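You operate a simulated robot arm through the tools that you are given. There is no shell and no other tool.

You are at the controls of a simulated robot arm. One attempt, no reset.

## Task
Swap the short pine strip in the jig for the short OAK one.
Fine: free the jig first, lay the old strip on the free part of the table and lock the jig again.

The check looks at the end state, three seconds after you hand in, the way a careful person would. Anything else that was tipped, shoved, dropped, spilled or broken makes it a failure.

## Robot
A 7-joint arm with a two-finger gripper, fixed in place. Base frame: the origin is at the foot of the arm, x ahead of it, y to its left, z up; the work surface is at about z = 0.76. Readings come in m, degrees, newtons and seconds.
With the tool pointing down near the work surface it reaches from about 0.32 to 0.76 m from the base axis. Its first joint turns from -166.0 to 166.0 degrees. Payload 1.71 kg.
Tool frame: the origin (TCP) lies between the finger pads and is the grasp point; the fingertips stand 0.02 m ahead of it; z points along the fingers, y is the line along which they close. The gripper opens to 0.096 m. The gripper's body begins 0.113 m behind the TCP.
Orientation is told as [roll, pitch, yaw] about the base's x, y, z axes, in that order, counted from this pose: with the fingers straight down and closing along the base's y, the tool's x points along the base's -x, its y along +y and its z along -z.

## Interface
- The arm moves only by the tool move_arm. Its argument "rows" is one flat list of numbers, 7 for each row, row after row: the shift along the tool's x, y, z in units of 50 mm (1.0 is 50 mm), then the turn, a rotation vector about the tool's x, y, z in units of 5 degrees (1.0 is 5 degrees), then the gripper command, from -1 (fully open) to 1 (shut), values between in proportion. In form: [dx, dy, dz, wx, wy, wz, grip, dx, dy, dz, wx, wy, wz, grip, ...]. A call has 1 to 20 rows; each row shifts and turns the commanded pose from where the row before left it, along the tool's axes as they then stand. A call with a number of a shift or a turn outside -1 to 1 is refused whole. Rows are played at 5 a second. More than 0.05 m and 8.6 degrees between two rows, or a gripper value outside its range, and nothing of the call is played. A pose out of reach is approached as far as the arm can. The call stops where the force on the tool passes 40 N (or 10 N more than at its start, if that is more) or the arm is blocked; 0.2 s more then pass. Each finger travels about 0.153 m/s and halts on what it meets, pressing with about 32 N; the grip force reading is that of the motor and also rises with nothing between the fingers. The clock runs only during rows and for 0.2 s after the last one: add rows that do not move to give the fingers time. The reply holds the time, the measured pose of the TCP, the force on the tool along the base axes, the opening and the grip force, in the units named above and with some noise, with the torque about the TCP (base axes, N m) and any sound that the robot's microphone picked up.
- Cameras (640 x 400 px; columns grow to the right, rows downward): "scene" is fixed at [0.2189, 0.6529, 1.3681]; the picture's right is [-0.71, -0.70, 0.00], its down [-0.52, 0.53, -0.67] and it looks along [0.47, -0.48, -0.74] (base axes); focal length 304 px, centre (320, 200). "wrist" rides on the gripper at [0.066, 0.014, -0.145] in the tool frame; the picture's right is [-0.21, 0.98, 0.00], its down [-0.88, -0.18, -0.44] and it looks along [-0.44, -0.09, 0.90] (tool axes); focal length 275 px, centre (320, 200). There is no depth. A picture from a camera that has moved, and an enlarged one, comes with that camera's place and axes in the base frame and with its lens. The place of the scene camera against the robot may be out by one fixed shift of up to 0.012 m in any direction.
- capture(camera): a new picture of that camera. It takes no simulated time.
- move_column(by): slides the trunk up (or, below 0, down) by that many m; the arm rides with it, the base frame stays. It gives what a move gives, with no picture.
- enlarge(camera, box): a new picture of the part [left, top, right, bottom] of that camera's present view, enlarged. It takes no simulated time.
- close_job(): hands the job in; it is judged then, once.

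Places have to be worked out from the pictures, the camera data and where the tool is seen. Open the gripper and draw the arm clear of the work before you hand the job in, unless the task says otherwise.

The tools are called after "Emit:" as name(argument=value, ...) on one line, values as JSON. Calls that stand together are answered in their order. move_arm: Moves the arm, as the interface text tells. Its arguments: {"type":"object","properties":{"rows":{"type":"array"}},"required":["rows"]} The other tools are called the same way: move_column (by) slides the trunk up or down; capture (camera) takes a picture; enlarge (camera, box) takes an enlarged picture of a part of a camera's view; close_job () hands the job in.

At the start:

```text
time: 0.0
position: [0.4488, 0.3987, 1.1199]
orientation: [0.0, 0.2, 0.0]
contact_force: [-0.6, -0.8, -0.1]
moment: [-0.01, 0.03, 0.02]
opening: 0.096
grasp_force: 0.0
trunk travel left (down, up): [-0.2, 0.186]
```

scene: 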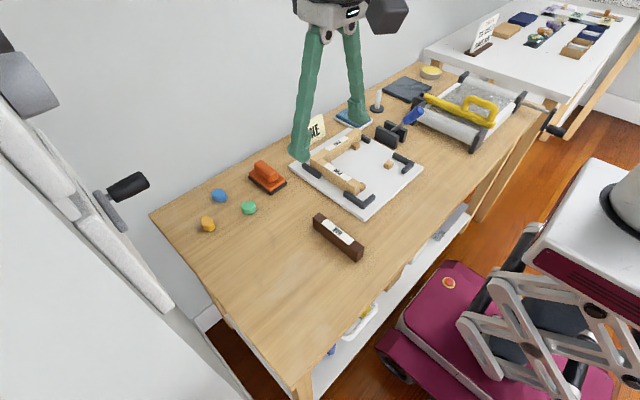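
wrist: 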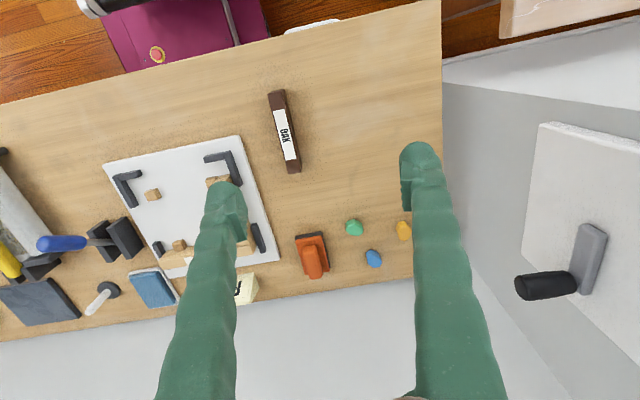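

The first pictures show a white jig plate with strips in it and a dark strip labelled OAK lying on the table. I enlarge the views to see the jig, its lock and the strips' labels.

Emit:
enlarge(camera="scene", box=[270, 100, 450, 220])

Emit:
enlarge(camera="wrist", box=[90, 80, 330, 310])

Emit:
enlarge(camera="scene", box=[180, 160, 380, 280])

Emit:
enlarge(camera="scene", box=[350, 50, 560, 170])

Emit:
enlarge(camera="scene", box=[430, 0, 640, 80])

```text
3.33 times, centred on (360, 160) of scene
camera zoom: at [0.2189, 0.6529, 1.3681], right [-0.71, -0.7, 0.0], down [-0.52, 0.53, -0.67], along [0.47, -0.48, -0.74], focal length 1014 px, centre (187, 333)
```

zoom: 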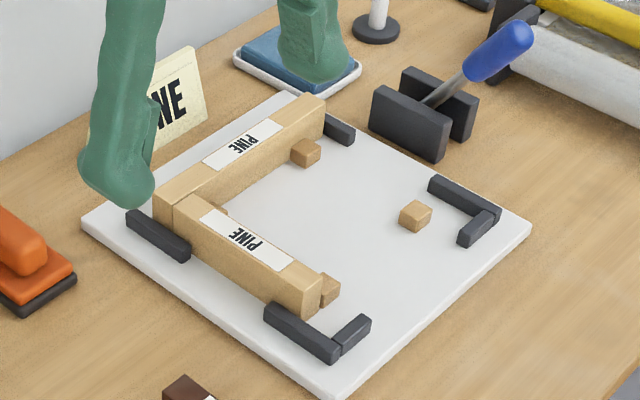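

```text
1.74 times, centred on (210, 195) of wrist
camera zoom: at [0.3825, 0.4124, 1.2658], right [0.21, 0.98, 0.0], down [0.88, -0.18, 0.44], along [0.43, -0.09, -0.9], focal length 479 px, centre (511, 209)
```

zoom: 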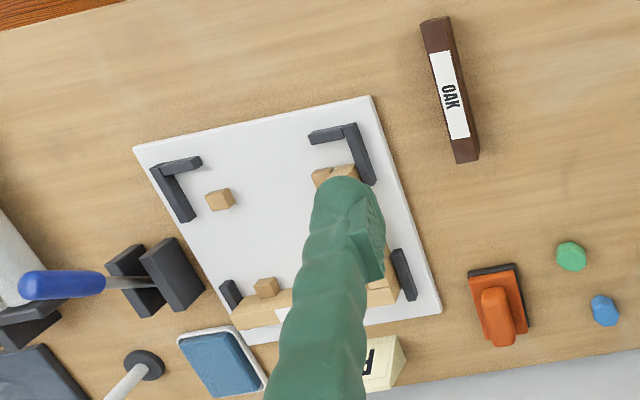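

```text
3.20 times, centred on (280, 220) of scene
camera zoom: at [0.2189, 0.6529, 1.3681], right [-0.71, -0.7, 0.0], down [-0.52, 0.53, -0.67], along [0.47, -0.48, -0.74], focal length 973 px, centre (448, 136)
```

zoom: 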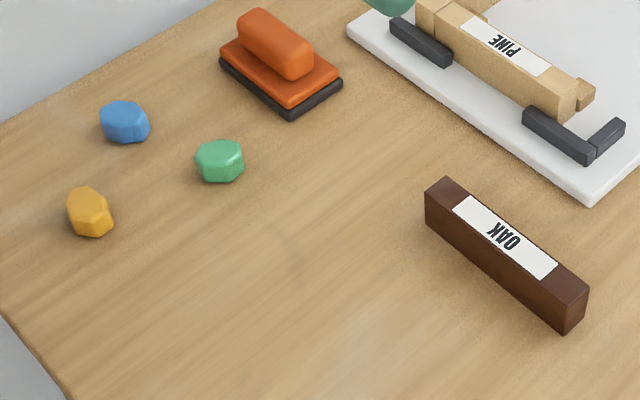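

```text
3.05 times, centred on (455, 110) of scene
camera zoom: at [0.2189, 0.6529, 1.3681], right [-0.71, -0.7, 0.0], down [-0.52, 0.53, -0.67], along [0.47, -0.48, -0.74], focal length 927 px, centre (-91, 474)
```

zoom: 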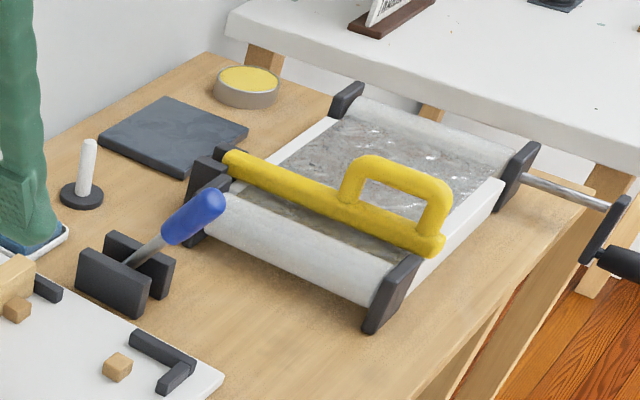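

```text
3.05 times, centred on (535, 40) of scene
camera zoom: at [0.2189, 0.6529, 1.3681], right [-0.71, -0.7, 0.0], down [-0.52, 0.53, -0.67], along [0.47, -0.48, -0.74], focal length 927 px, centre (-335, 688)
```

zoom: 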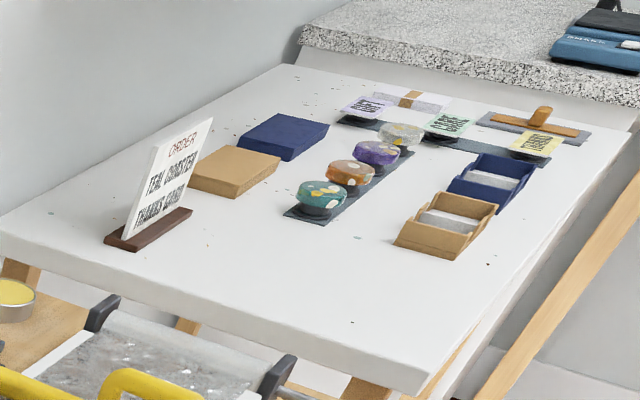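

The jig holds a long PINE strip at the back and a short PINE strip along its left side, but the fingers hide part of it. I move the arm at its present height over the jig to look straight down on it.

Emit:
move_arm(rows=[-0.5, -0.8, 0, 0, 0, 0, -1, -0.5, -0.8, 0, 0, 0, 0, -1, -0.5, -0.8, 0, 0, 0, 0, -1, -0.5, -0.8, 0, 0, 0, 0, -1, -0.5, -0.8, 0, 0, 0, 0, -1, -0.5, -0.8, 0, 0, 0, 0, -1, 0, 0, 0, 0, 0, 0, -1, 0, 0, 0, 0, 0, 0, -1])

Emit:
capture(camera="wrist")

Emit:
capture(camera="scene")

```text
time: 1.8
position: [0.5809, 0.1585, 1.1313]
orientation: [0.0, -0.7, 0.2]
contact_force: [0.2, 0.7, 0.9]
moment: [-0.02, 0.0, 0.0]
opening: 0.0957
grasp_force: 0.1
trunk travel left (down, up): [-0.2, 0.186]
```

```text
taken
camera wrist: at [0.5137, 0.1723, 1.2743], right [0.21, 0.98, 0.0], down [0.87, -0.18, 0.46], along [0.45, -0.09, -0.89], focal length 275 px, centre (320, 200)
```

wrist: 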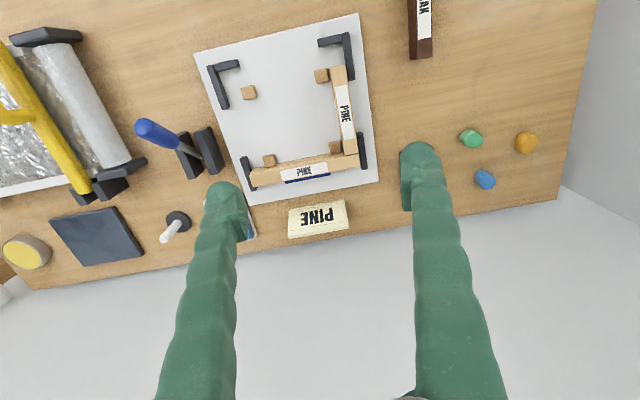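

```text
taken
```

scene: 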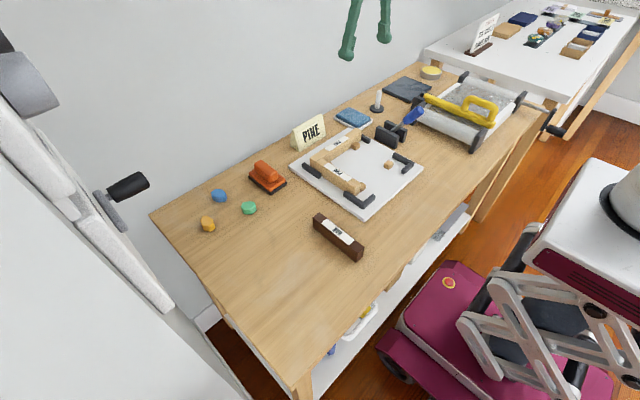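

Emit:
enlarge(camera="wrist", box=[190, 0, 390, 210])

Emit:
enlarge(camera="wrist", box=[230, 110, 380, 210])

Emit:
enlarge(camera="scene", box=[285, 110, 385, 210])

Emit:
enlarge(camera="scene", box=[340, 90, 440, 190])

```text
1.90 times, centred on (290, 105) of wrist
camera zoom: at [0.5137, 0.1723, 1.2743], right [0.21, 0.98, 0.0], down [0.87, -0.18, 0.46], along [0.45, -0.09, -0.89], focal length 524 px, centre (377, 381)
```

zoom: 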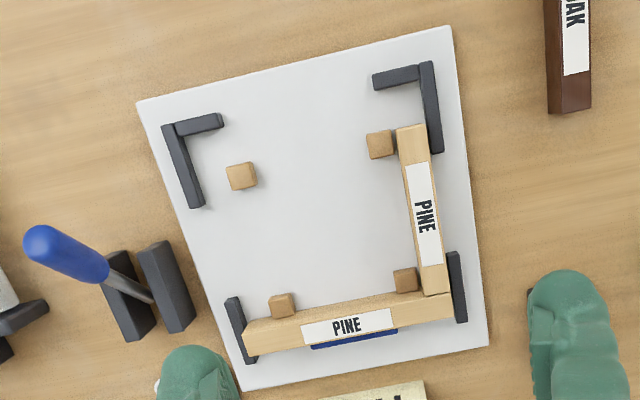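

```text
4.00 times, centred on (305, 160) of wrist
camera zoom: at [0.5137, 0.1723, 1.2743], right [0.21, 0.98, 0.0], down [0.87, -0.18, 0.46], along [0.45, -0.09, -0.89], focal length 1101 px, centre (380, 360)
```

zoom: 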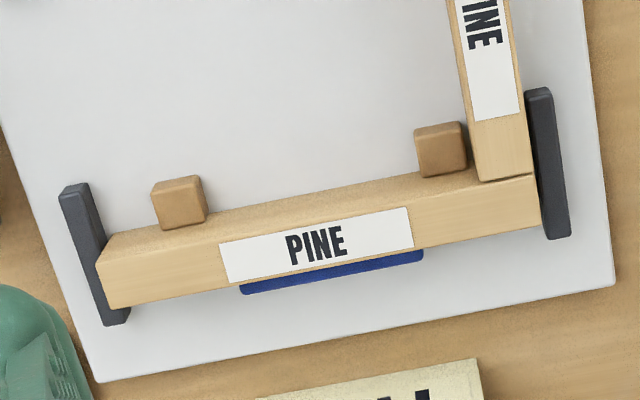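

```text
4.00 times, centred on (335, 160) of scene
camera zoom: at [0.2189, 0.6529, 1.3681], right [-0.71, -0.7, 0.0], down [-0.52, 0.53, -0.67], along [0.47, -0.48, -0.74], focal length 1216 px, centre (260, 360)
```

zoom: 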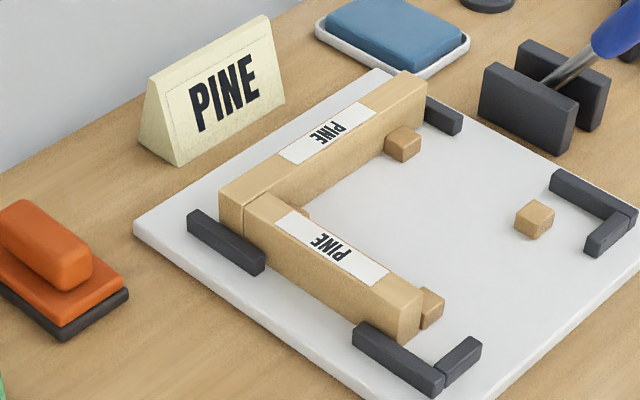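

```text
4.00 times, centred on (390, 140) of scene
camera zoom: at [0.2189, 0.6529, 1.3681], right [-0.71, -0.7, 0.0], down [-0.52, 0.53, -0.67], along [0.47, -0.48, -0.74], focal length 1216 px, centre (40, 440)
```

zoom: 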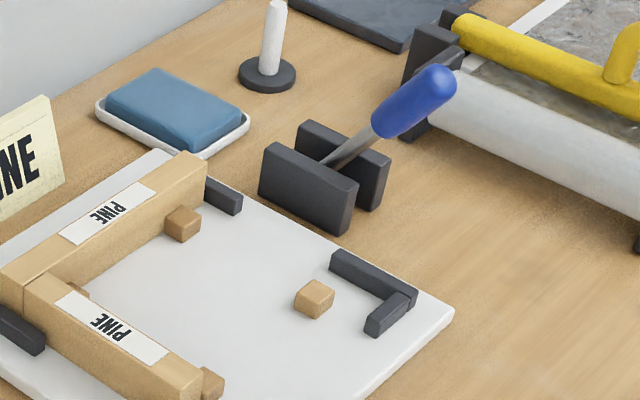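

A lever with a blue handle stands between two black cheeks at about (0.61, -0.06), and a blue bar shows behind the long strip. Either could be the jig's lock, so I bring the wrist camera closer to the lever, staying above it.

Emit:
move_arm(rows=[0.4, -0.89, 0.7, 0, 0, 0, -1, 0.4, -0.89, 0.7, 0, 0, 0, -1, 0.4, -0.89, 0.7, 0, 0, 0, -1, 0.4, -0.89, 0.7, 0, 0, 0, -1, 0.4, -0.89, 0.7, 0, 0, 0, -1, 0, 0, 0, 0, 0, 0, -1, 0, 0, 0, 0, 0, 0, -1])

Emit:
capture(camera="wrist")

```text
refused: row 1 steps farther than a row can; nothing moved
```

```text
taken
camera wrist: at [0.5137, 0.1723, 1.2743], right [0.21, 0.98, 0.0], down [0.87, -0.18, 0.46], along [0.45, -0.09, -0.89], focal length 275 px, centre (320, 200)
```

wrist: 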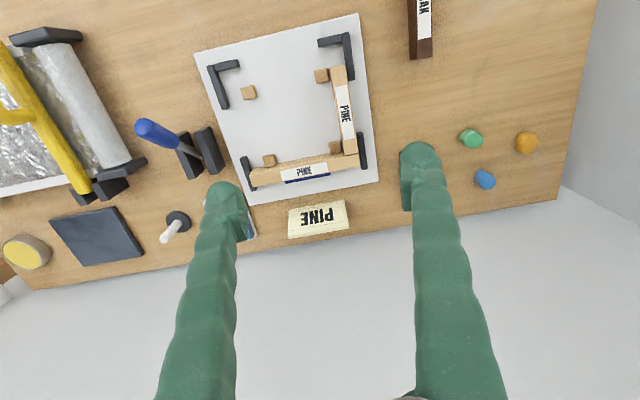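

The row's total step was more than 0.05 m, so nothing moved. I send the same motion split into more rows.

Emit:
move_arm(rows=[0.25, -0.56, 0.44, 0, 0, 0, -1, 0.25, -0.56, 0.44, 0, 0, 0, -1, 0.25, -0.56, 0.44, 0, 0, 0, -1, 0.25, -0.56, 0.44, 0, 0, 0, -1, 0.25, -0.56, 0.44, 0, 0, 0, -1, 0.25, -0.56, 0.44, 0, 0, 0, -1, 0.25, -0.56, 0.44, 0, 0, 0, -1, 0.25, -0.56, 0.44, 0, 0, 0, -1, 0, 0, 0, 0, 0, 0, -1, 0, 0, 0, 0, 0, 0, -1])

Emit:
capture(camera="wrist")

Emit:
enlarge(camera="wrist", box=[230, 100, 430, 300])

```text
time: 4.0
position: [0.4822, -0.066, 0.9523]
orientation: [0.0, -0.8, -0.1]
contact_force: [0.3, 0.4, 0.4]
moment: [0.02, -0.05, -0.02]
opening: 0.0961
grasp_force: 0.1
trunk travel left (down, up): [-0.2, 0.186]
```

```text
taken
camera wrist: at [0.4153, -0.0527, 1.0961], right [0.21, 0.98, 0.0], down [0.87, -0.18, 0.46], along [0.45, -0.09, -0.89], focal length 275 px, centre (320, 200)
```

wrist: 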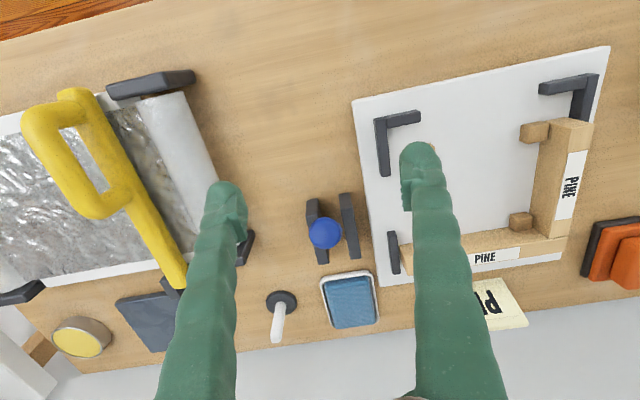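

```text
2.00 times, centred on (330, 200) of wrist
camera zoom: at [0.4153, -0.0527, 1.0961], right [0.21, 0.98, 0.0], down [0.87, -0.18, 0.46], along [0.45, -0.09, -0.89], focal length 551 px, centre (300, 200)
```

zoom: 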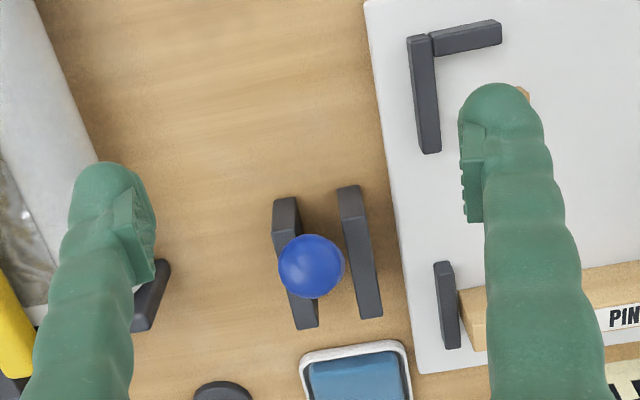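

The lever at pivot about (0.61, -0.075, 0.80) swings in the x–z plane and leans about 34° towards -x, its handle end at about (0.55, -0.078, 0.91). I close the gripper and lower the fingers just on the -x side of the handle.

Emit:
move_arm(rows=[0, -0.1, 0, 0, 0, 0, 1, 0, -0.1, 0, 0, 0, 0, 1, 0, 0, 0, 0, 0, 0, 1, 0, 0, 0.45, 0, 0, 0, 1, 0, 0, 0.45, 0, 0, 0, 1, 0, 0, 0.45, 0, 0, 0, 1, 0, 0, 0, 0, 0, 0, 1])

Emit:
capture(camera="wrist")

Emit:
enlarge(camera="scene", box=[300, 60, 460, 180])

```text
time: 5.6
position: [0.4842, -0.0746, 0.884]
orientation: [0.0, -0.7, 0.0]
contact_force: [-1.0, 0.2, -0.4]
moment: [-0.03, -0.04, -0.02]
opening: 0.0
grasp_force: 29.7
trunk travel left (down, up): [-0.2, 0.186]
```

```text
taken
camera wrist: at [0.4163, -0.0614, 1.0286], right [0.21, 0.98, 0.0], down [0.87, -0.18, 0.46], along [0.45, -0.09, -0.89], focal length 275 px, centre (320, 200)
```

wrist: 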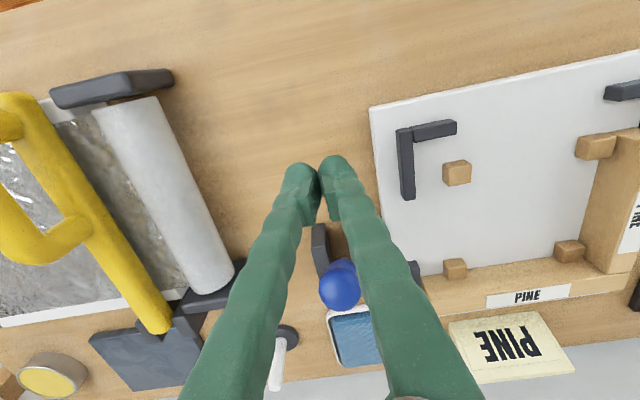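

```text
3.33 times, centred on (380, 120) of scene
camera zoom: at [0.2189, 0.6529, 1.3681], right [-0.71, -0.7, 0.0], down [-0.52, 0.53, -0.67], along [0.47, -0.48, -0.74], focal length 1014 px, centre (120, 467)
```

zoom: 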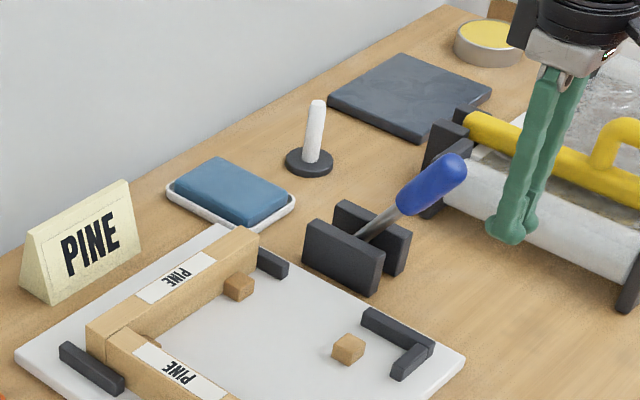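

The fingertips are at (0.484, -0.075, 0.864), in line with the handle and about 4 cm short of it. I push slowly towards +x and watch the force.

Emit:
move_arm(rows=[-0.2, 0, 0, 0, 0, 0, 1, -0.2, 0, 0, 0, 0, 0, 1, -0.2, 0, 0, 0, 0, 0, 1, -0.2, 0, 0, 0, 0, 0, 1, -0.2, 0, 0, 0, 0, 0, 1, -0.2, 0, 0, 0, 0, 0, 1, -0.2, 0, 0, 0, 0, 0, 1, 0, 0, 0, 0, 0, 0, 1])

Emit:
enlarge(camera="scene", box=[300, 60, 460, 180])

```text
time: 7.4
position: [0.5559, -0.0746, 0.8854]
orientation: [0.0, -0.9, 0.0]
contact_force: [-1.0, -0.3, -0.2]
moment: [0.0, 0.0, -0.01]
opening: 0.0001
grasp_force: 29.0
trunk travel left (down, up): [-0.2, 0.186]
```

```text
3.33 times, centred on (380, 120) of scene
camera zoom: at [0.2189, 0.6529, 1.3681], right [-0.71, -0.7, 0.0], down [-0.52, 0.53, -0.67], along [0.47, -0.48, -0.74], focal length 1014 px, centre (120, 467)
```

zoom: 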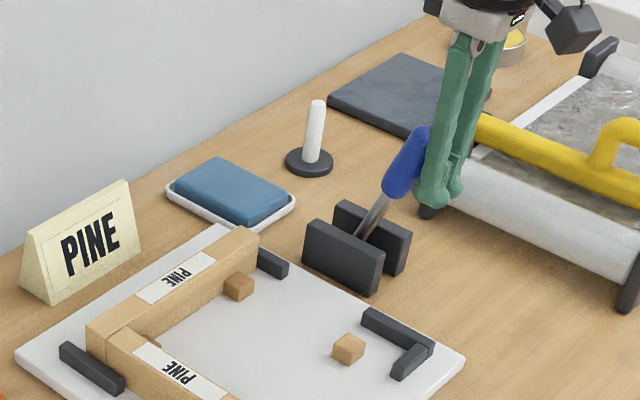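

The lever has started to swing up towards +x with hardly any force. I keep pushing in the same way.

Emit:
move_arm(rows=[-0.2, 0, 0, 0, 0, 0, 1, -0.2, 0, 0, 0, 0, 0, 1, -0.2, 0, 0, 0, 0, 0, 1, -0.2, 0, 0, 0, 0, 0, 1, 0, 0, 0, 0, 0, 0, 1])

Emit:
enlarge(camera="scene", box=[300, 60, 460, 180])

Emit:
enlarge(camera="wrist", box=[200, 100, 640, 400])

```text
time: 8.6
position: [0.595, -0.0755, 0.887]
orientation: [0.0, -0.8, -0.1]
contact_force: [-1.0, -1.1, -0.4]
moment: [0.02, -0.01, -0.01]
opening: 0.0
grasp_force: 29.4
trunk travel left (down, up): [-0.2, 0.186]
```

```text
3.33 times, centred on (380, 120) of scene
camera zoom: at [0.2189, 0.6529, 1.3681], right [-0.71, -0.7, 0.0], down [-0.52, 0.53, -0.67], along [0.47, -0.48, -0.74], focal length 1014 px, centre (120, 467)
```

zoom: 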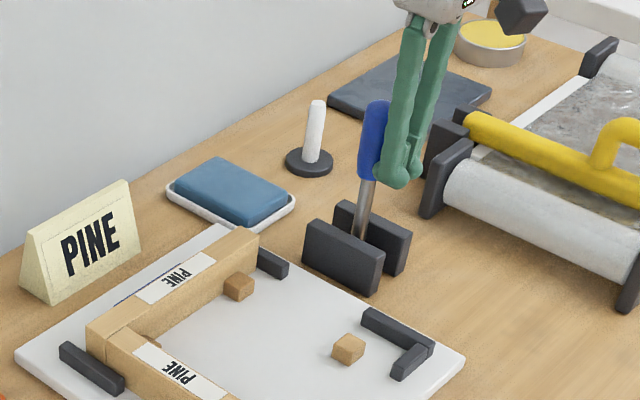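

```text
1.33 times, centred on (420, 250) of wrist
camera zoom: at [0.5277, -0.0614, 1.0303], right [0.21, 0.98, 0.0], down [0.87, -0.18, 0.46], along [0.45, -0.09, -0.89], focal length 367 px, centre (187, 133)
```

zoom: 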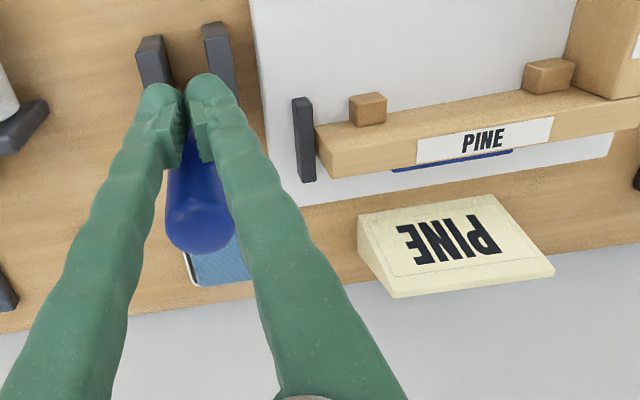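

The lever is about upright and a thin blue line now shows behind the long strip, so the clamp bar seems to be coupled to the lever. I push on to the far side.

Emit:
move_arm(rows=[-0.2, 0, 0, 0, 0, 0, 1, -0.2, 0, 0, 0, 0, 0, 1, -0.2, 0, 0, 0, 0, 0, 1, 0, 0, 0, 0, 0, 0, 1, 0, 0, 0, 0, 0, 0, 1])

Emit:
enlarge(camera="scene", box=[280, 60, 440, 180])

Emit:
capture(camera="wrist")

```text
time: 9.8
position: [0.6255, -0.0751, 0.8858]
orientation: [0.0, -0.8, 0.0]
contact_force: [-0.2, -0.5, 0.0]
moment: [0.01, -0.02, -0.02]
opening: 0.0002
grasp_force: 29.7
trunk travel left (down, up): [-0.2, 0.186]
```

```text
3.33 times, centred on (360, 120) of scene
camera zoom: at [0.2189, 0.6529, 1.3681], right [-0.71, -0.7, 0.0], down [-0.52, 0.53, -0.67], along [0.47, -0.48, -0.74], focal length 1014 px, centre (187, 467)
```

zoom: 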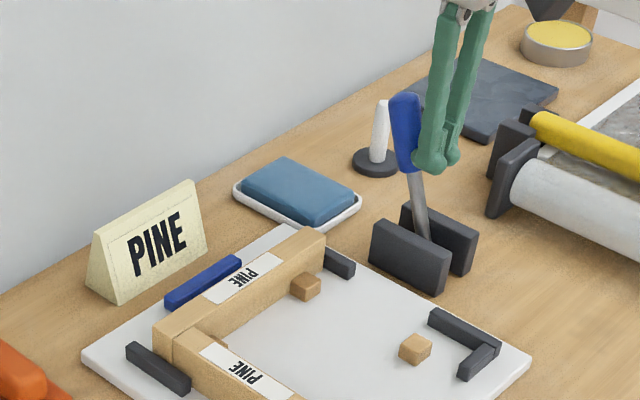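

```text
taken
camera wrist: at [0.5576, -0.0613, 1.0308], right [0.21, 0.98, 0.0], down [0.87, -0.18, 0.46], along [0.45, -0.09, -0.89], focal length 275 px, centre (320, 200)
```

wrist: 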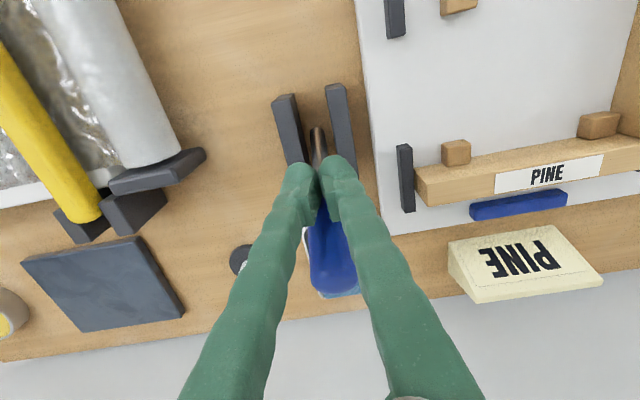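

The blue clamp bar has drawn back about 2 cm from the long strip; the lever is now past upright. I go on in small steps until it meets its stop.

Emit:
move_arm(rows=[-0.15, 0, 0, 0, 0, 0, 1, -0.15, 0, 0, 0, 0, 0, 1, 0, 0, 0, 0, 0, 0, 1])

Emit:
enlarge(camera="scene", box=[280, 60, 440, 180])

```text
time: 10.6
position: [0.6386, -0.0737, 0.8863]
orientation: [-0.1, -0.9, 0.0]
contact_force: [-2.9, -0.3, 1.6]
moment: [-0.05, 0.04, 0.01]
opening: 0.0
grasp_force: 29.1
trunk travel left (down, up): [-0.2, 0.186]
```

```text
3.33 times, centred on (360, 120) of scene
camera zoom: at [0.2189, 0.6529, 1.3681], right [-0.71, -0.7, 0.0], down [-0.52, 0.53, -0.67], along [0.47, -0.48, -0.74], focal length 1014 px, centre (187, 467)
```

zoom: 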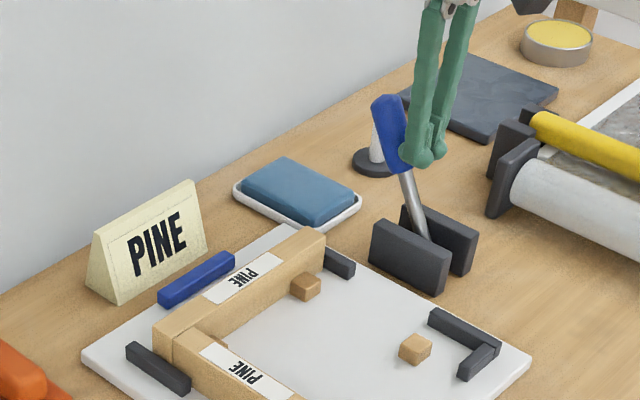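

The bar keeps drawing back with the lever and still clears the sign; the force is small. I push further in small steps.

Emit:
move_arm(rows=[-0.12, 0, 0, 0, 0, 0, 1, -0.12, 0, 0, 0, 0, 0, 1, 0, 0, 0, 0, 0, 0, 1])

Emit:
enlarge(camera="scene", box=[280, 60, 440, 180])

```text
time: 11.2
position: [0.6304, -0.0743, 0.8933]
orientation: [0.0, -0.6, 0.0]
contact_force: [0.2, -0.5, -0.3]
moment: [-0.01, 0.0, -0.02]
opening: 0.0002
grasp_force: 29.4
trunk travel left (down, up): [-0.2, 0.186]
stopped in row 2: the force on the tool passed its limit at 43 N (the readings are from after the stop); the commanded pose is now the measured one
```

```text
3.33 times, centred on (360, 120) of scene
camera zoom: at [0.2189, 0.6529, 1.3681], right [-0.71, -0.7, 0.0], down [-0.52, 0.53, -0.67], along [0.47, -0.48, -0.74], focal length 1014 px, centre (187, 467)
```

zoom: 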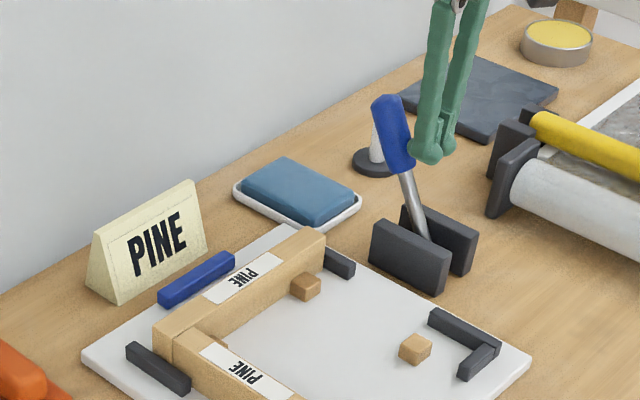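

The lever met its stop (43 N) and stays leaning to +x with the blue bar drawn back: the jig is free. I raise the arm, open the gripper and go over the short PINE strip to measure it.

Emit:
move_arm(rows=[0.3, 0, -0.6, 0, 0, 0, 1, 0.3, 0, -0.6, 0, 0, 0, 1, 0.2, 0, -0.7, 0, 0, 0, 1, 0.2, 0.4, -0.2, 0, 0, 0, 1, 0.2, 0.9, 0, 0, 0, 0, -1, 0.2, 0.9, 0, 0, 0, 0, -1, 0, 0.95, 0, 0, 0, 0, -1, 0, 0.95, 0, 0, 0, 0, -1, 0, 0.95, 0, 0, 0, 0, -1, 0, 0.45, 0, 0, 0, 0, -1, 0, 0, 0, 0, 0, 0, -1, 0, 0, 0, 0, 0, 0, -1])

Emit:
capture(camera="wrist")

Emit:
capture(camera="scene")

```text
time: 13.8
position: [0.5608, 0.2008, 0.9982]
orientation: [0.0, -0.7, -0.1]
contact_force: [0.4, 0.0, -0.5]
moment: [-0.03, 0.0, -0.01]
opening: 0.0961
grasp_force: 0.0
trunk travel left (down, up): [-0.2, 0.186]
```

```text
taken
camera wrist: at [0.4933, 0.2139, 1.1427], right [0.21, 0.98, 0.0], down [0.87, -0.19, 0.45], along [0.44, -0.09, -0.89], focal length 275 px, centre (320, 200)
```

wrist: 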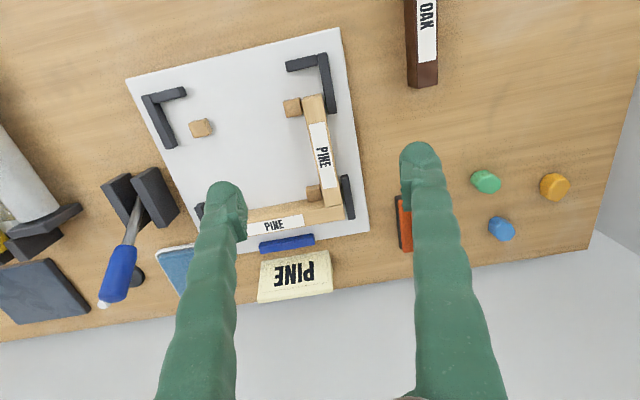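

```text
taken
```

scene: 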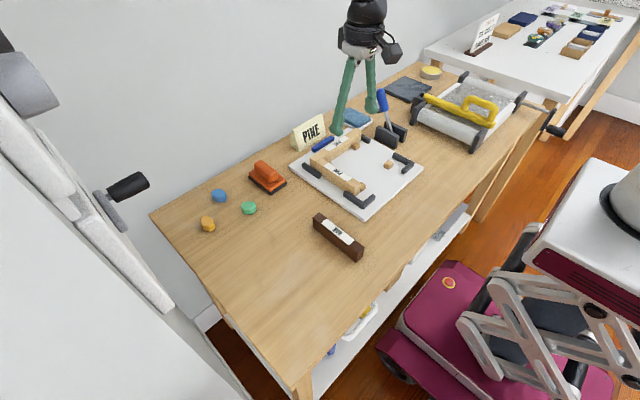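

Emit:
enlarge(camera="wrist", box=[240, 40, 400, 240])

Emit:
enlarge(camera="wrist", box=[260, 80, 370, 160])

Emit:
enlarge(camera="wrist", box=[260, 160, 370, 240])

Emit:
enlarge(camera="scene", box=[300, 140, 400, 220])

```text
2.00 times, centred on (320, 140) of wrist
camera zoom: at [0.4933, 0.2139, 1.1427], right [0.21, 0.98, 0.0], down [0.87, -0.19, 0.45], along [0.44, -0.09, -0.89], focal length 551 px, centre (320, 320)
```

zoom: 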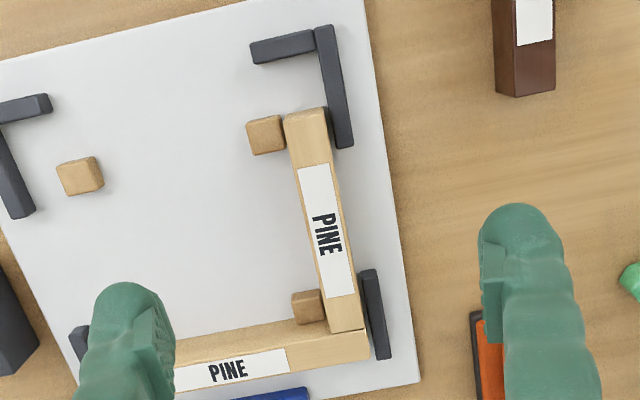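

```text
5.00 times, centred on (315, 120) of wrist
camera zoom: at [0.4933, 0.2139, 1.1427], right [0.21, 0.98, 0.0], down [0.87, -0.19, 0.45], along [0.44, -0.09, -0.89], focal length 1376 px, centre (345, 600)
```

zoom: 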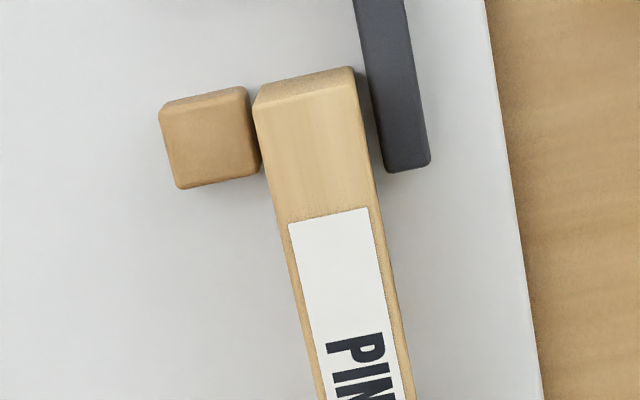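

```text
5.00 times, centred on (315, 200) of wrist
camera zoom: at [0.4933, 0.2139, 1.1427], right [0.21, 0.98, 0.0], down [0.87, -0.19, 0.45], along [0.44, -0.09, -0.89], focal length 1376 px, centre (345, 200)
```

zoom: 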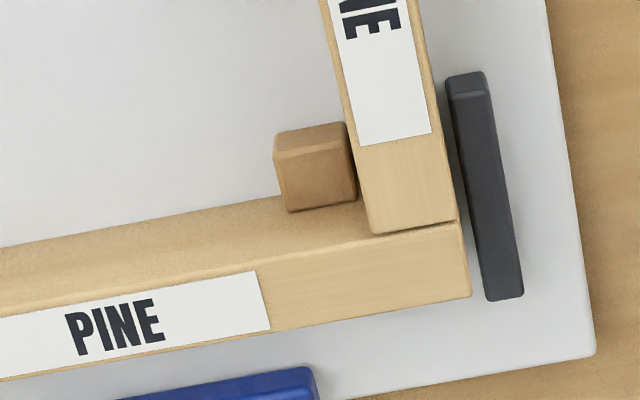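

```text
5.00 times, centred on (350, 180) of scene
camera zoom: at [0.2189, 0.6529, 1.3681], right [-0.71, -0.7, 0.0], down [-0.52, 0.53, -0.67], along [0.47, -0.48, -0.74], focal length 1520 px, centre (170, 300)
```

zoom: 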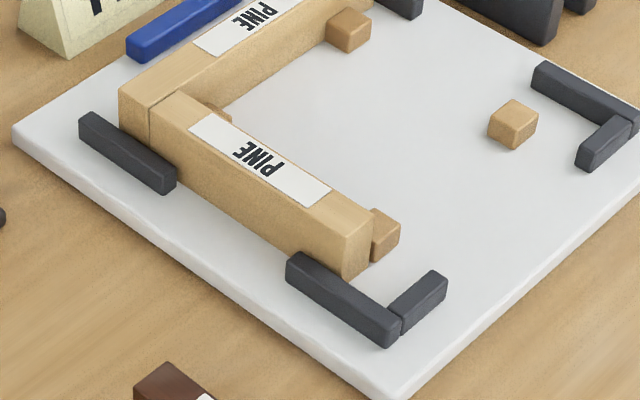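

The strips lie parallel to x. The short PINE's top face runs from x≈0.53 to 0.674 at y≈0.1975, about 24 mm wide and 30 mm tall with its top near z≈0.80. Cubes and stops flank only its ends, so I will grasp at mid-length (0.603, 0.1975), and I go above that first.

Emit:
move_arm(rows=[-0.42, -0.03, 0, 0, 0, 0, -1, -0.42, -0.03, 0, 0, 0, 0, -1, 0, 0, 0.65, 0, 0, 0, -1, 0, 0, 0.65, 0, 0, 0, -1, 0, 0, 0.65, 0, 0, 0, -1, 0, 0, 0.5, 0, 0, 0, -1, 0, 0, 0, 0, 0, 0, -1, 0, 0, 0, 0, 0, 0, -1])

Emit:
capture(camera="wrist")

Emit:
enlarge(camera="scene", box=[280, 100, 420, 220])

```text
time: 15.6
position: [0.6031, 0.198, 0.8757]
orientation: [0.1, -0.6, 0.0]
contact_force: [0.3, 0.2, 1.8]
moment: [0.01, 0.02, 0.01]
opening: 0.0963
grasp_force: 0.0
trunk travel left (down, up): [-0.2, 0.186]
```

```text
taken
camera wrist: at [0.536, 0.2112, 1.0203], right [0.21, 0.98, 0.0], down [0.87, -0.19, 0.45], along [0.45, -0.09, -0.89], focal length 275 px, centre (320, 200)
```

wrist: 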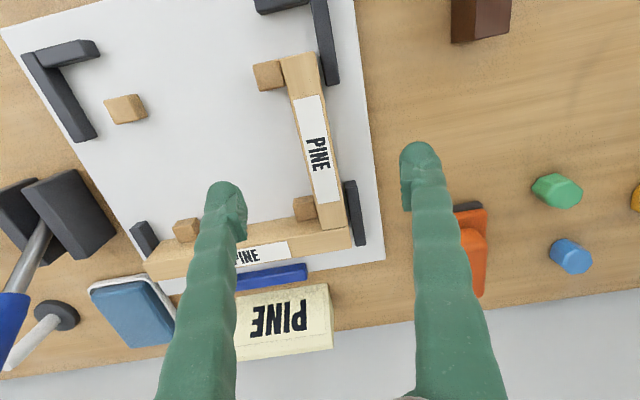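

```text
3.33 times, centred on (350, 160) of scene
camera zoom: at [0.2189, 0.6529, 1.3681], right [-0.71, -0.7, 0.0], down [-0.52, 0.53, -0.67], along [0.47, -0.48, -0.74], focal length 1014 px, centre (220, 333)
```

zoom: 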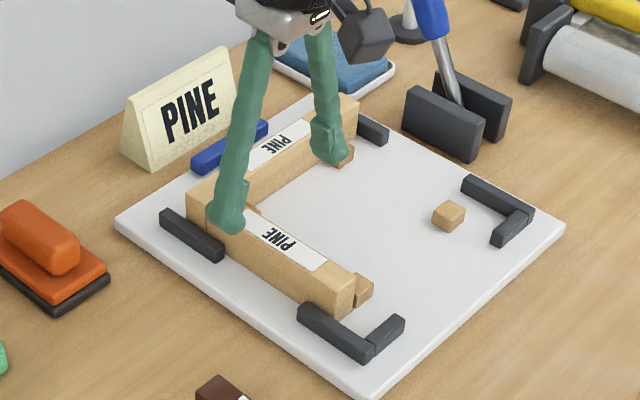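

Both camera heights agree that the strip's centre is at (0.600, 0.1965) with its top at z≈0.802, and the fingers straddle it clear of the cubes and stops. I descend to z≈0.80 with the gripper open.

Emit:
move_arm(rows=[0, -0.03, 0.5, 0, 0, 0, -1, 0, 0, 0.5, 0, 0, 0, -1, 0, 0, 0.3, 0, 0, 0, -1, 0, 0, 0.18, 0, 0, 0, -1, 0, 0, 0, 0, 0, 0, -1])

Emit:
capture(camera="wrist")

Emit:
enlarge(camera="scene", box=[280, 100, 420, 220])

```text
time: 16.8
position: [0.6051, 0.1974, 0.8024]
orientation: [0.1, -0.6, 0.0]
contact_force: [0.0, 0.4, -0.4]
moment: [0.0, 0.02, 0.03]
opening: 0.0961
grasp_force: 0.3
trunk travel left (down, up): [-0.2, 0.186]
```

```text
taken
camera wrist: at [0.5371, 0.2098, 0.9467], right [0.21, 0.98, 0.0], down [0.87, -0.19, 0.45], along [0.45, -0.09, -0.89], focal length 275 px, centre (320, 200)
```

wrist: 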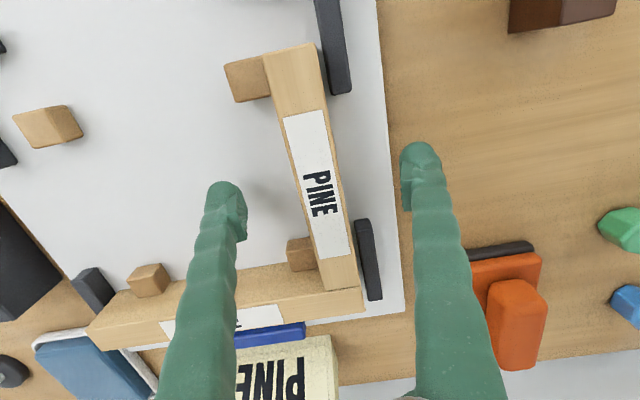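

```text
3.33 times, centred on (350, 160) of scene
camera zoom: at [0.2189, 0.6529, 1.3681], right [-0.71, -0.7, 0.0], down [-0.52, 0.53, -0.67], along [0.47, -0.48, -0.74], focal length 1014 px, centre (220, 333)
```

zoom: 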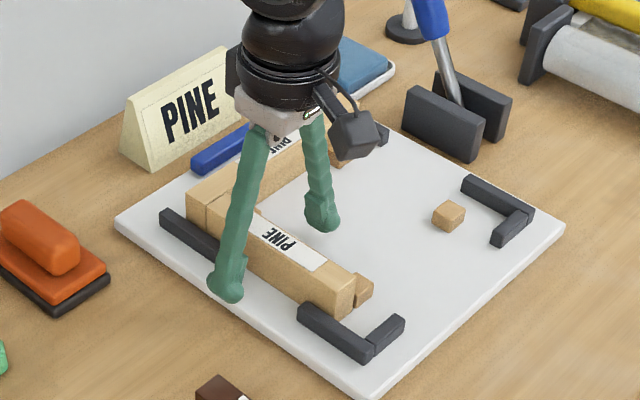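

The open fingers straddle the strip, tips at z≈0.782. I close them in stages to grip the strip.

Emit:
move_arm(rows=[0, 0, 0, 0, 0, 0, 0, 0, 0, 0, 0, 0, 0, 0.3, 0, 0, 0, 0, 0, 0, 0.5, 0, 0, 0, 0, 0, 0, 1, 0, 0, 0, 0, 0, 0, 1, 0, 0, 0, 0, 0, 0, 1])

Emit:
capture(camera="wrist")

```text
time: 18.2
position: [0.6052, 0.1963, 0.8021]
orientation: [0.0, -0.6, 0.0]
contact_force: [-0.5, 0.7, 1.0]
moment: [-0.04, 0.0, -0.03]
opening: 0.0228
grasp_force: 31.9
trunk travel left (down, up): [-0.2, 0.186]
```

```text
taken
camera wrist: at [0.537, 0.2097, 0.9468], right [0.21, 0.98, 0.0], down [0.87, -0.19, 0.45], along [0.45, -0.09, -0.89], focal length 275 px, centre (320, 200)
```

wrist: 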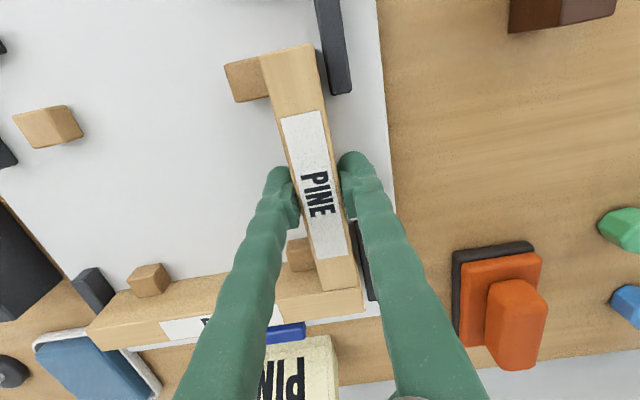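

The strip is gripped (22.8 mm wide, 32 N). I lift it straight up, slowly at first.

Emit:
move_arm(rows=[0, 0, -0.1, 0, 0, 0, 1, 0, 0, -0.2, 0, 0, 0, 1, 0, 0, -0.3, 0, 0, 0, 1, 0, 0, -0.4, 0, 0, 0, 1, 0, 0, -0.6, 0, 0, 0, 1, 0, 0, -0.6, 0, 0, 0, 1, 0, 0, 0, 0, 0, 0, 1])

Emit:
capture(camera="wrist")

Emit:
capture(camera="scene")

```text
time: 19.8
position: [0.6025, 0.1954, 0.913]
orientation: [0.1, -0.6, 0.1]
contact_force: [0.3, -0.2, -1.1]
moment: [0.0, 0.01, 0.0]
opening: 0.0226
grasp_force: 31.5
trunk travel left (down, up): [-0.2, 0.186]
```

```text
taken
camera wrist: at [0.5365, 0.2091, 1.0574], right [0.21, 0.98, 0.0], down [0.87, -0.19, 0.45], along [0.44, -0.09, -0.89], focal length 275 px, centre (320, 200)
```

wrist: 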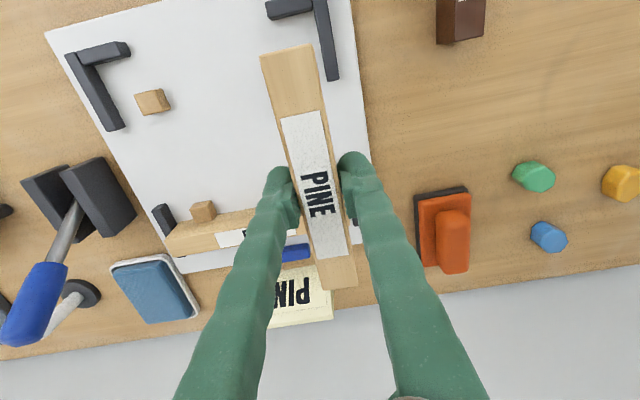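

```text
taken
```

scene: 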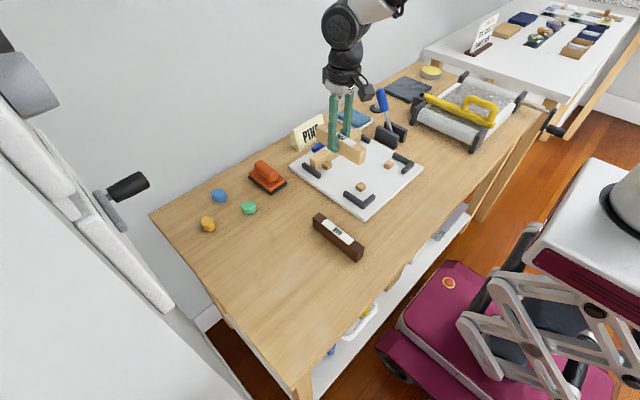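

The strip hangs level and clear of everything. I carry it over the bare table to the left of the OAK strip, to about (0.475, 0.45).

Emit:
move_arm(rows=[0.364, 0.727, 0, 0, 0, 0, 1, 0.364, 0.727, 0, 0, 0, 0, 1, 0.364, 0.727, 0, 0, 0, 0, 1, 0.364, 0.727, 0, 0, 0, 0, 1, 0.364, 0.727, 0, 0, 0, 0, 1, 0.364, 0.727, 0, 0, 0, 0, 1, 0.364, 0.727, 0, 0, 0, 0, 1, 0, 0, 0, 0, 0, 0, 1, 0, 0, 0, 0, 0, 0, 1])

Emit:
capture(camera="wrist")

Emit:
capture(camera="scene")

```text
time: 21.8
position: [0.4758, 0.4503, 0.9113]
orientation: [0.1, -0.7, 0.0]
contact_force: [-0.7, -0.1, -1.1]
moment: [0.0, 0.03, -0.02]
opening: 0.0226
grasp_force: 32.1
trunk travel left (down, up): [-0.2, 0.186]
```

```text
taken
camera wrist: at [0.4089, 0.4638, 1.056], right [0.21, 0.98, 0.0], down [0.87, -0.19, 0.45], along [0.44, -0.09, -0.89], focal length 275 px, centre (320, 200)
```

wrist: 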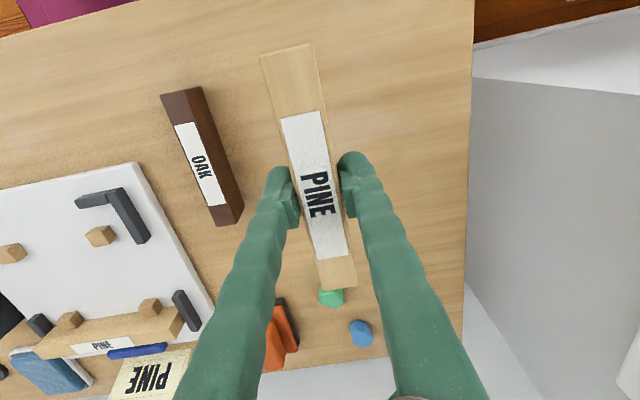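

```text
taken
```

scene: 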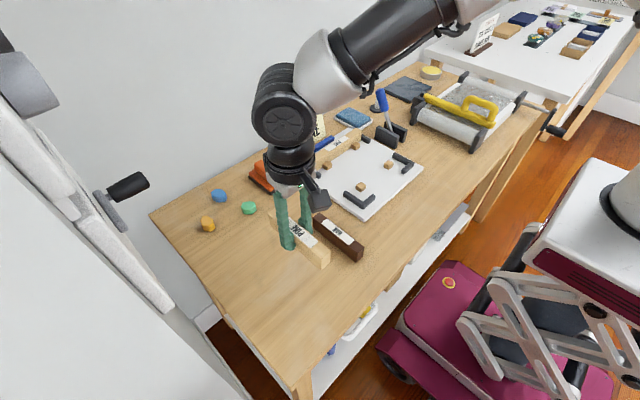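

The spot below is bare table. I lower the strip, slowing down before it reaches the surface (expected at TCP z≈0.79).

Emit:
move_arm(rows=[0, 0, 0.6, 0, 0, 0, 1, 0, 0, 0.6, 0, 0, 0, 1, 0, 0, 0.5, 0, 0, 0, 1, 0, 0, 0.3, 0, 0, 0, 1, 0, 0, 0.16, 0, 0, 0, 1, 0, 0, 0, 0, 0, 0, 1])

Emit:
enlarge(camera="scene", box=[220, 160, 400, 290])

```text
time: 23.2
position: [0.4771, 0.4507, 0.8037]
orientation: [0.0, -0.5, 0.0]
contact_force: [-0.2, 0.6, -0.3]
moment: [0.01, 0.0, 0.03]
opening: 0.0228
grasp_force: 32.0
trunk travel left (down, up): [-0.2, 0.186]
```

```text
3.08 times, centred on (310, 225) of scene
camera zoom: at [0.2189, 0.6529, 1.3681], right [-0.71, -0.7, 0.0], down [-0.52, 0.53, -0.67], along [0.47, -0.48, -0.74], focal length 936 px, centre (351, 123)
```

zoom: 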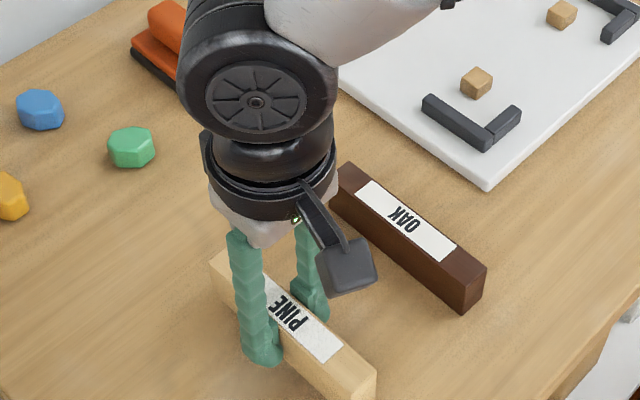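

No contact yet at z=0.8037. I go down in 2–3 mm steps to feel for the table.

Emit:
move_arm(rows=[0, 0, 0.06, 0, 0, 0, 1, 0, 0, 0.06, 0, 0, 0, 1, 0, 0, 0.04, 0, 0, 0, 1, 0, 0, 0.04, 0, 0, 0, 1, 0, 0, 0, 0, 0, 0, 1])

```text
time: 24.4
position: [0.4762, 0.4517, 0.7933]
orientation: [0.2, -0.6, 0.0]
contact_force: [0.4, 0.1, -0.9]
moment: [-0.01, 0.0, 0.0]
opening: 0.023
grasp_force: 31.7
trunk travel left (down, up): [-0.2, 0.186]
```

Still no contact at z=0.793, which matches a surface at about 0.79. I feel further in 1 mm steps.

Emit:
move_arm(rows=[0, 0, 0.03, 0, 0, 0, 1, 0, 0, 0.03, 0, 0, 0, 1, 0, 0, 0, 0, 0, 0, 1])

Emit:
enlarge(camera="scene", box=[260, 220, 360, 290])

```text
time: 25.2
position: [0.477, 0.4516, 0.79]
orientation: [0.1, -0.6, 0.0]
contact_force: [-0.3, 0.2, -0.2]
moment: [-0.02, 0.02, -0.03]
opening: 0.0225
grasp_force: 31.8
trunk travel left (down, up): [-0.2, 0.186]
```

```text
5.71 times, centred on (310, 255) of scene
camera zoom: at [0.2189, 0.6529, 1.3681], right [-0.71, -0.7, 0.0], down [-0.52, 0.53, -0.67], along [0.47, -0.48, -0.74], focal length 1738 px, centre (377, -114)
```

zoom: 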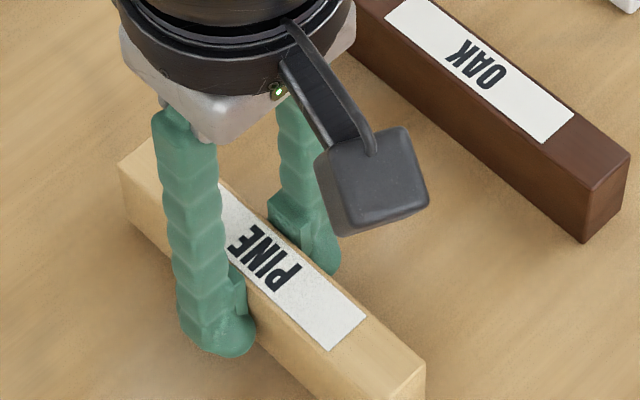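

Emit:
move_arm(rows=[0, 0, 0.03, 0, 0, 0, 1, 0, 0, 0.03, 0, 0, 0, 1, 0, 0, 0, 0, 0, 0, 1])

Emit:
enlarge(camera="scene", box=[290, 240, 350, 290])

```text
time: 26.0
position: [0.4768, 0.4508, 0.7885]
orientation: [0.2, -0.6, 0.0]
contact_force: [-0.7, -0.9, 4.5]
moment: [-0.02, 0.14, 0.0]
opening: 0.0228
grasp_force: 32.3
trunk travel left (down, up): [-0.2, 0.186]
```

```text
8.00 times, centred on (320, 265) of scene
camera zoom: at [0.2189, 0.6529, 1.3681], right [-0.71, -0.7, 0.0], down [-0.52, 0.53, -0.67], along [0.47, -0.48, -0.74], focal length 2433 px, centre (320, -320)
```

zoom: 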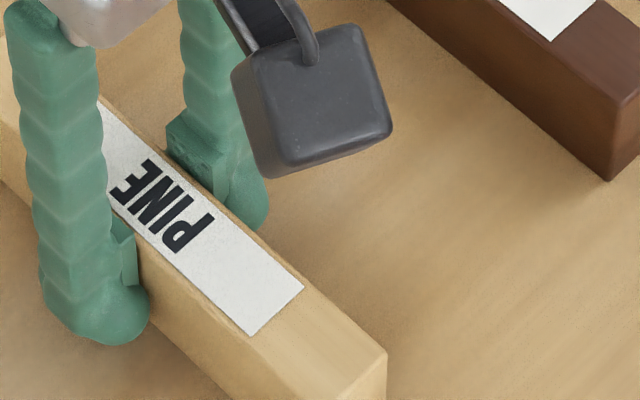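

The reading of 4.5 N upwards shows the strip has met the table at z≈0.7885. I open the fingers and rise straight up.

Emit:
move_arm(rows=[0, 0, 0, 0, 0, 0, 0.4, 0, 0, 0, 0, 0, 0, 0, 0, 0, 0, 0, 0, 0, -1, 0, 0, 0, 0, 0, 0, -1, 0, 0, -0.3, 0, 0, 0, -1, 0, 0, -0.6, 0, 0, 0, -1, 0, 0, -0.7, 0, 0, 0, -1, 0, 0, -0.7, 0, 0, 0, -1, 0, 0, 0, 0, 0, 0, -1])

Emit:
capture(camera="wrist")

Emit:
enlarge(camera="scene", box=[220, 160, 400, 290])

```text
time: 28.0
position: [0.4758, 0.4511, 0.9022]
orientation: [0.1, -0.6, 0.1]
contact_force: [0.4, -0.5, -0.1]
moment: [0.01, 0.02, 0.01]
opening: 0.0964
grasp_force: 0.1
trunk travel left (down, up): [-0.2, 0.186]
```

```text
taken
camera wrist: at [0.4093, 0.4641, 1.0463], right [0.21, 0.98, 0.0], down [0.87, -0.18, 0.45], along [0.44, -0.09, -0.89], focal length 275 px, centre (320, 200)
```

wrist: 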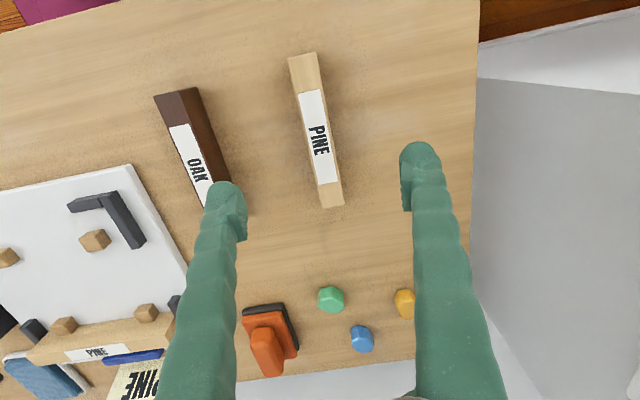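

```text
3.08 times, centred on (310, 225) of scene
camera zoom: at [0.2189, 0.6529, 1.3681], right [-0.71, -0.7, 0.0], down [-0.52, 0.53, -0.67], along [0.47, -0.48, -0.74], focal length 936 px, centre (351, 123)
```

zoom: 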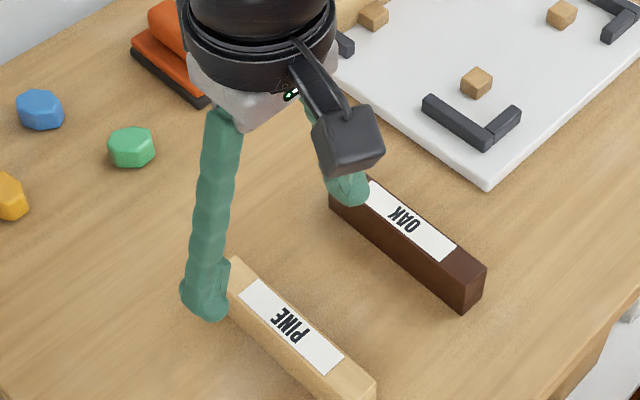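

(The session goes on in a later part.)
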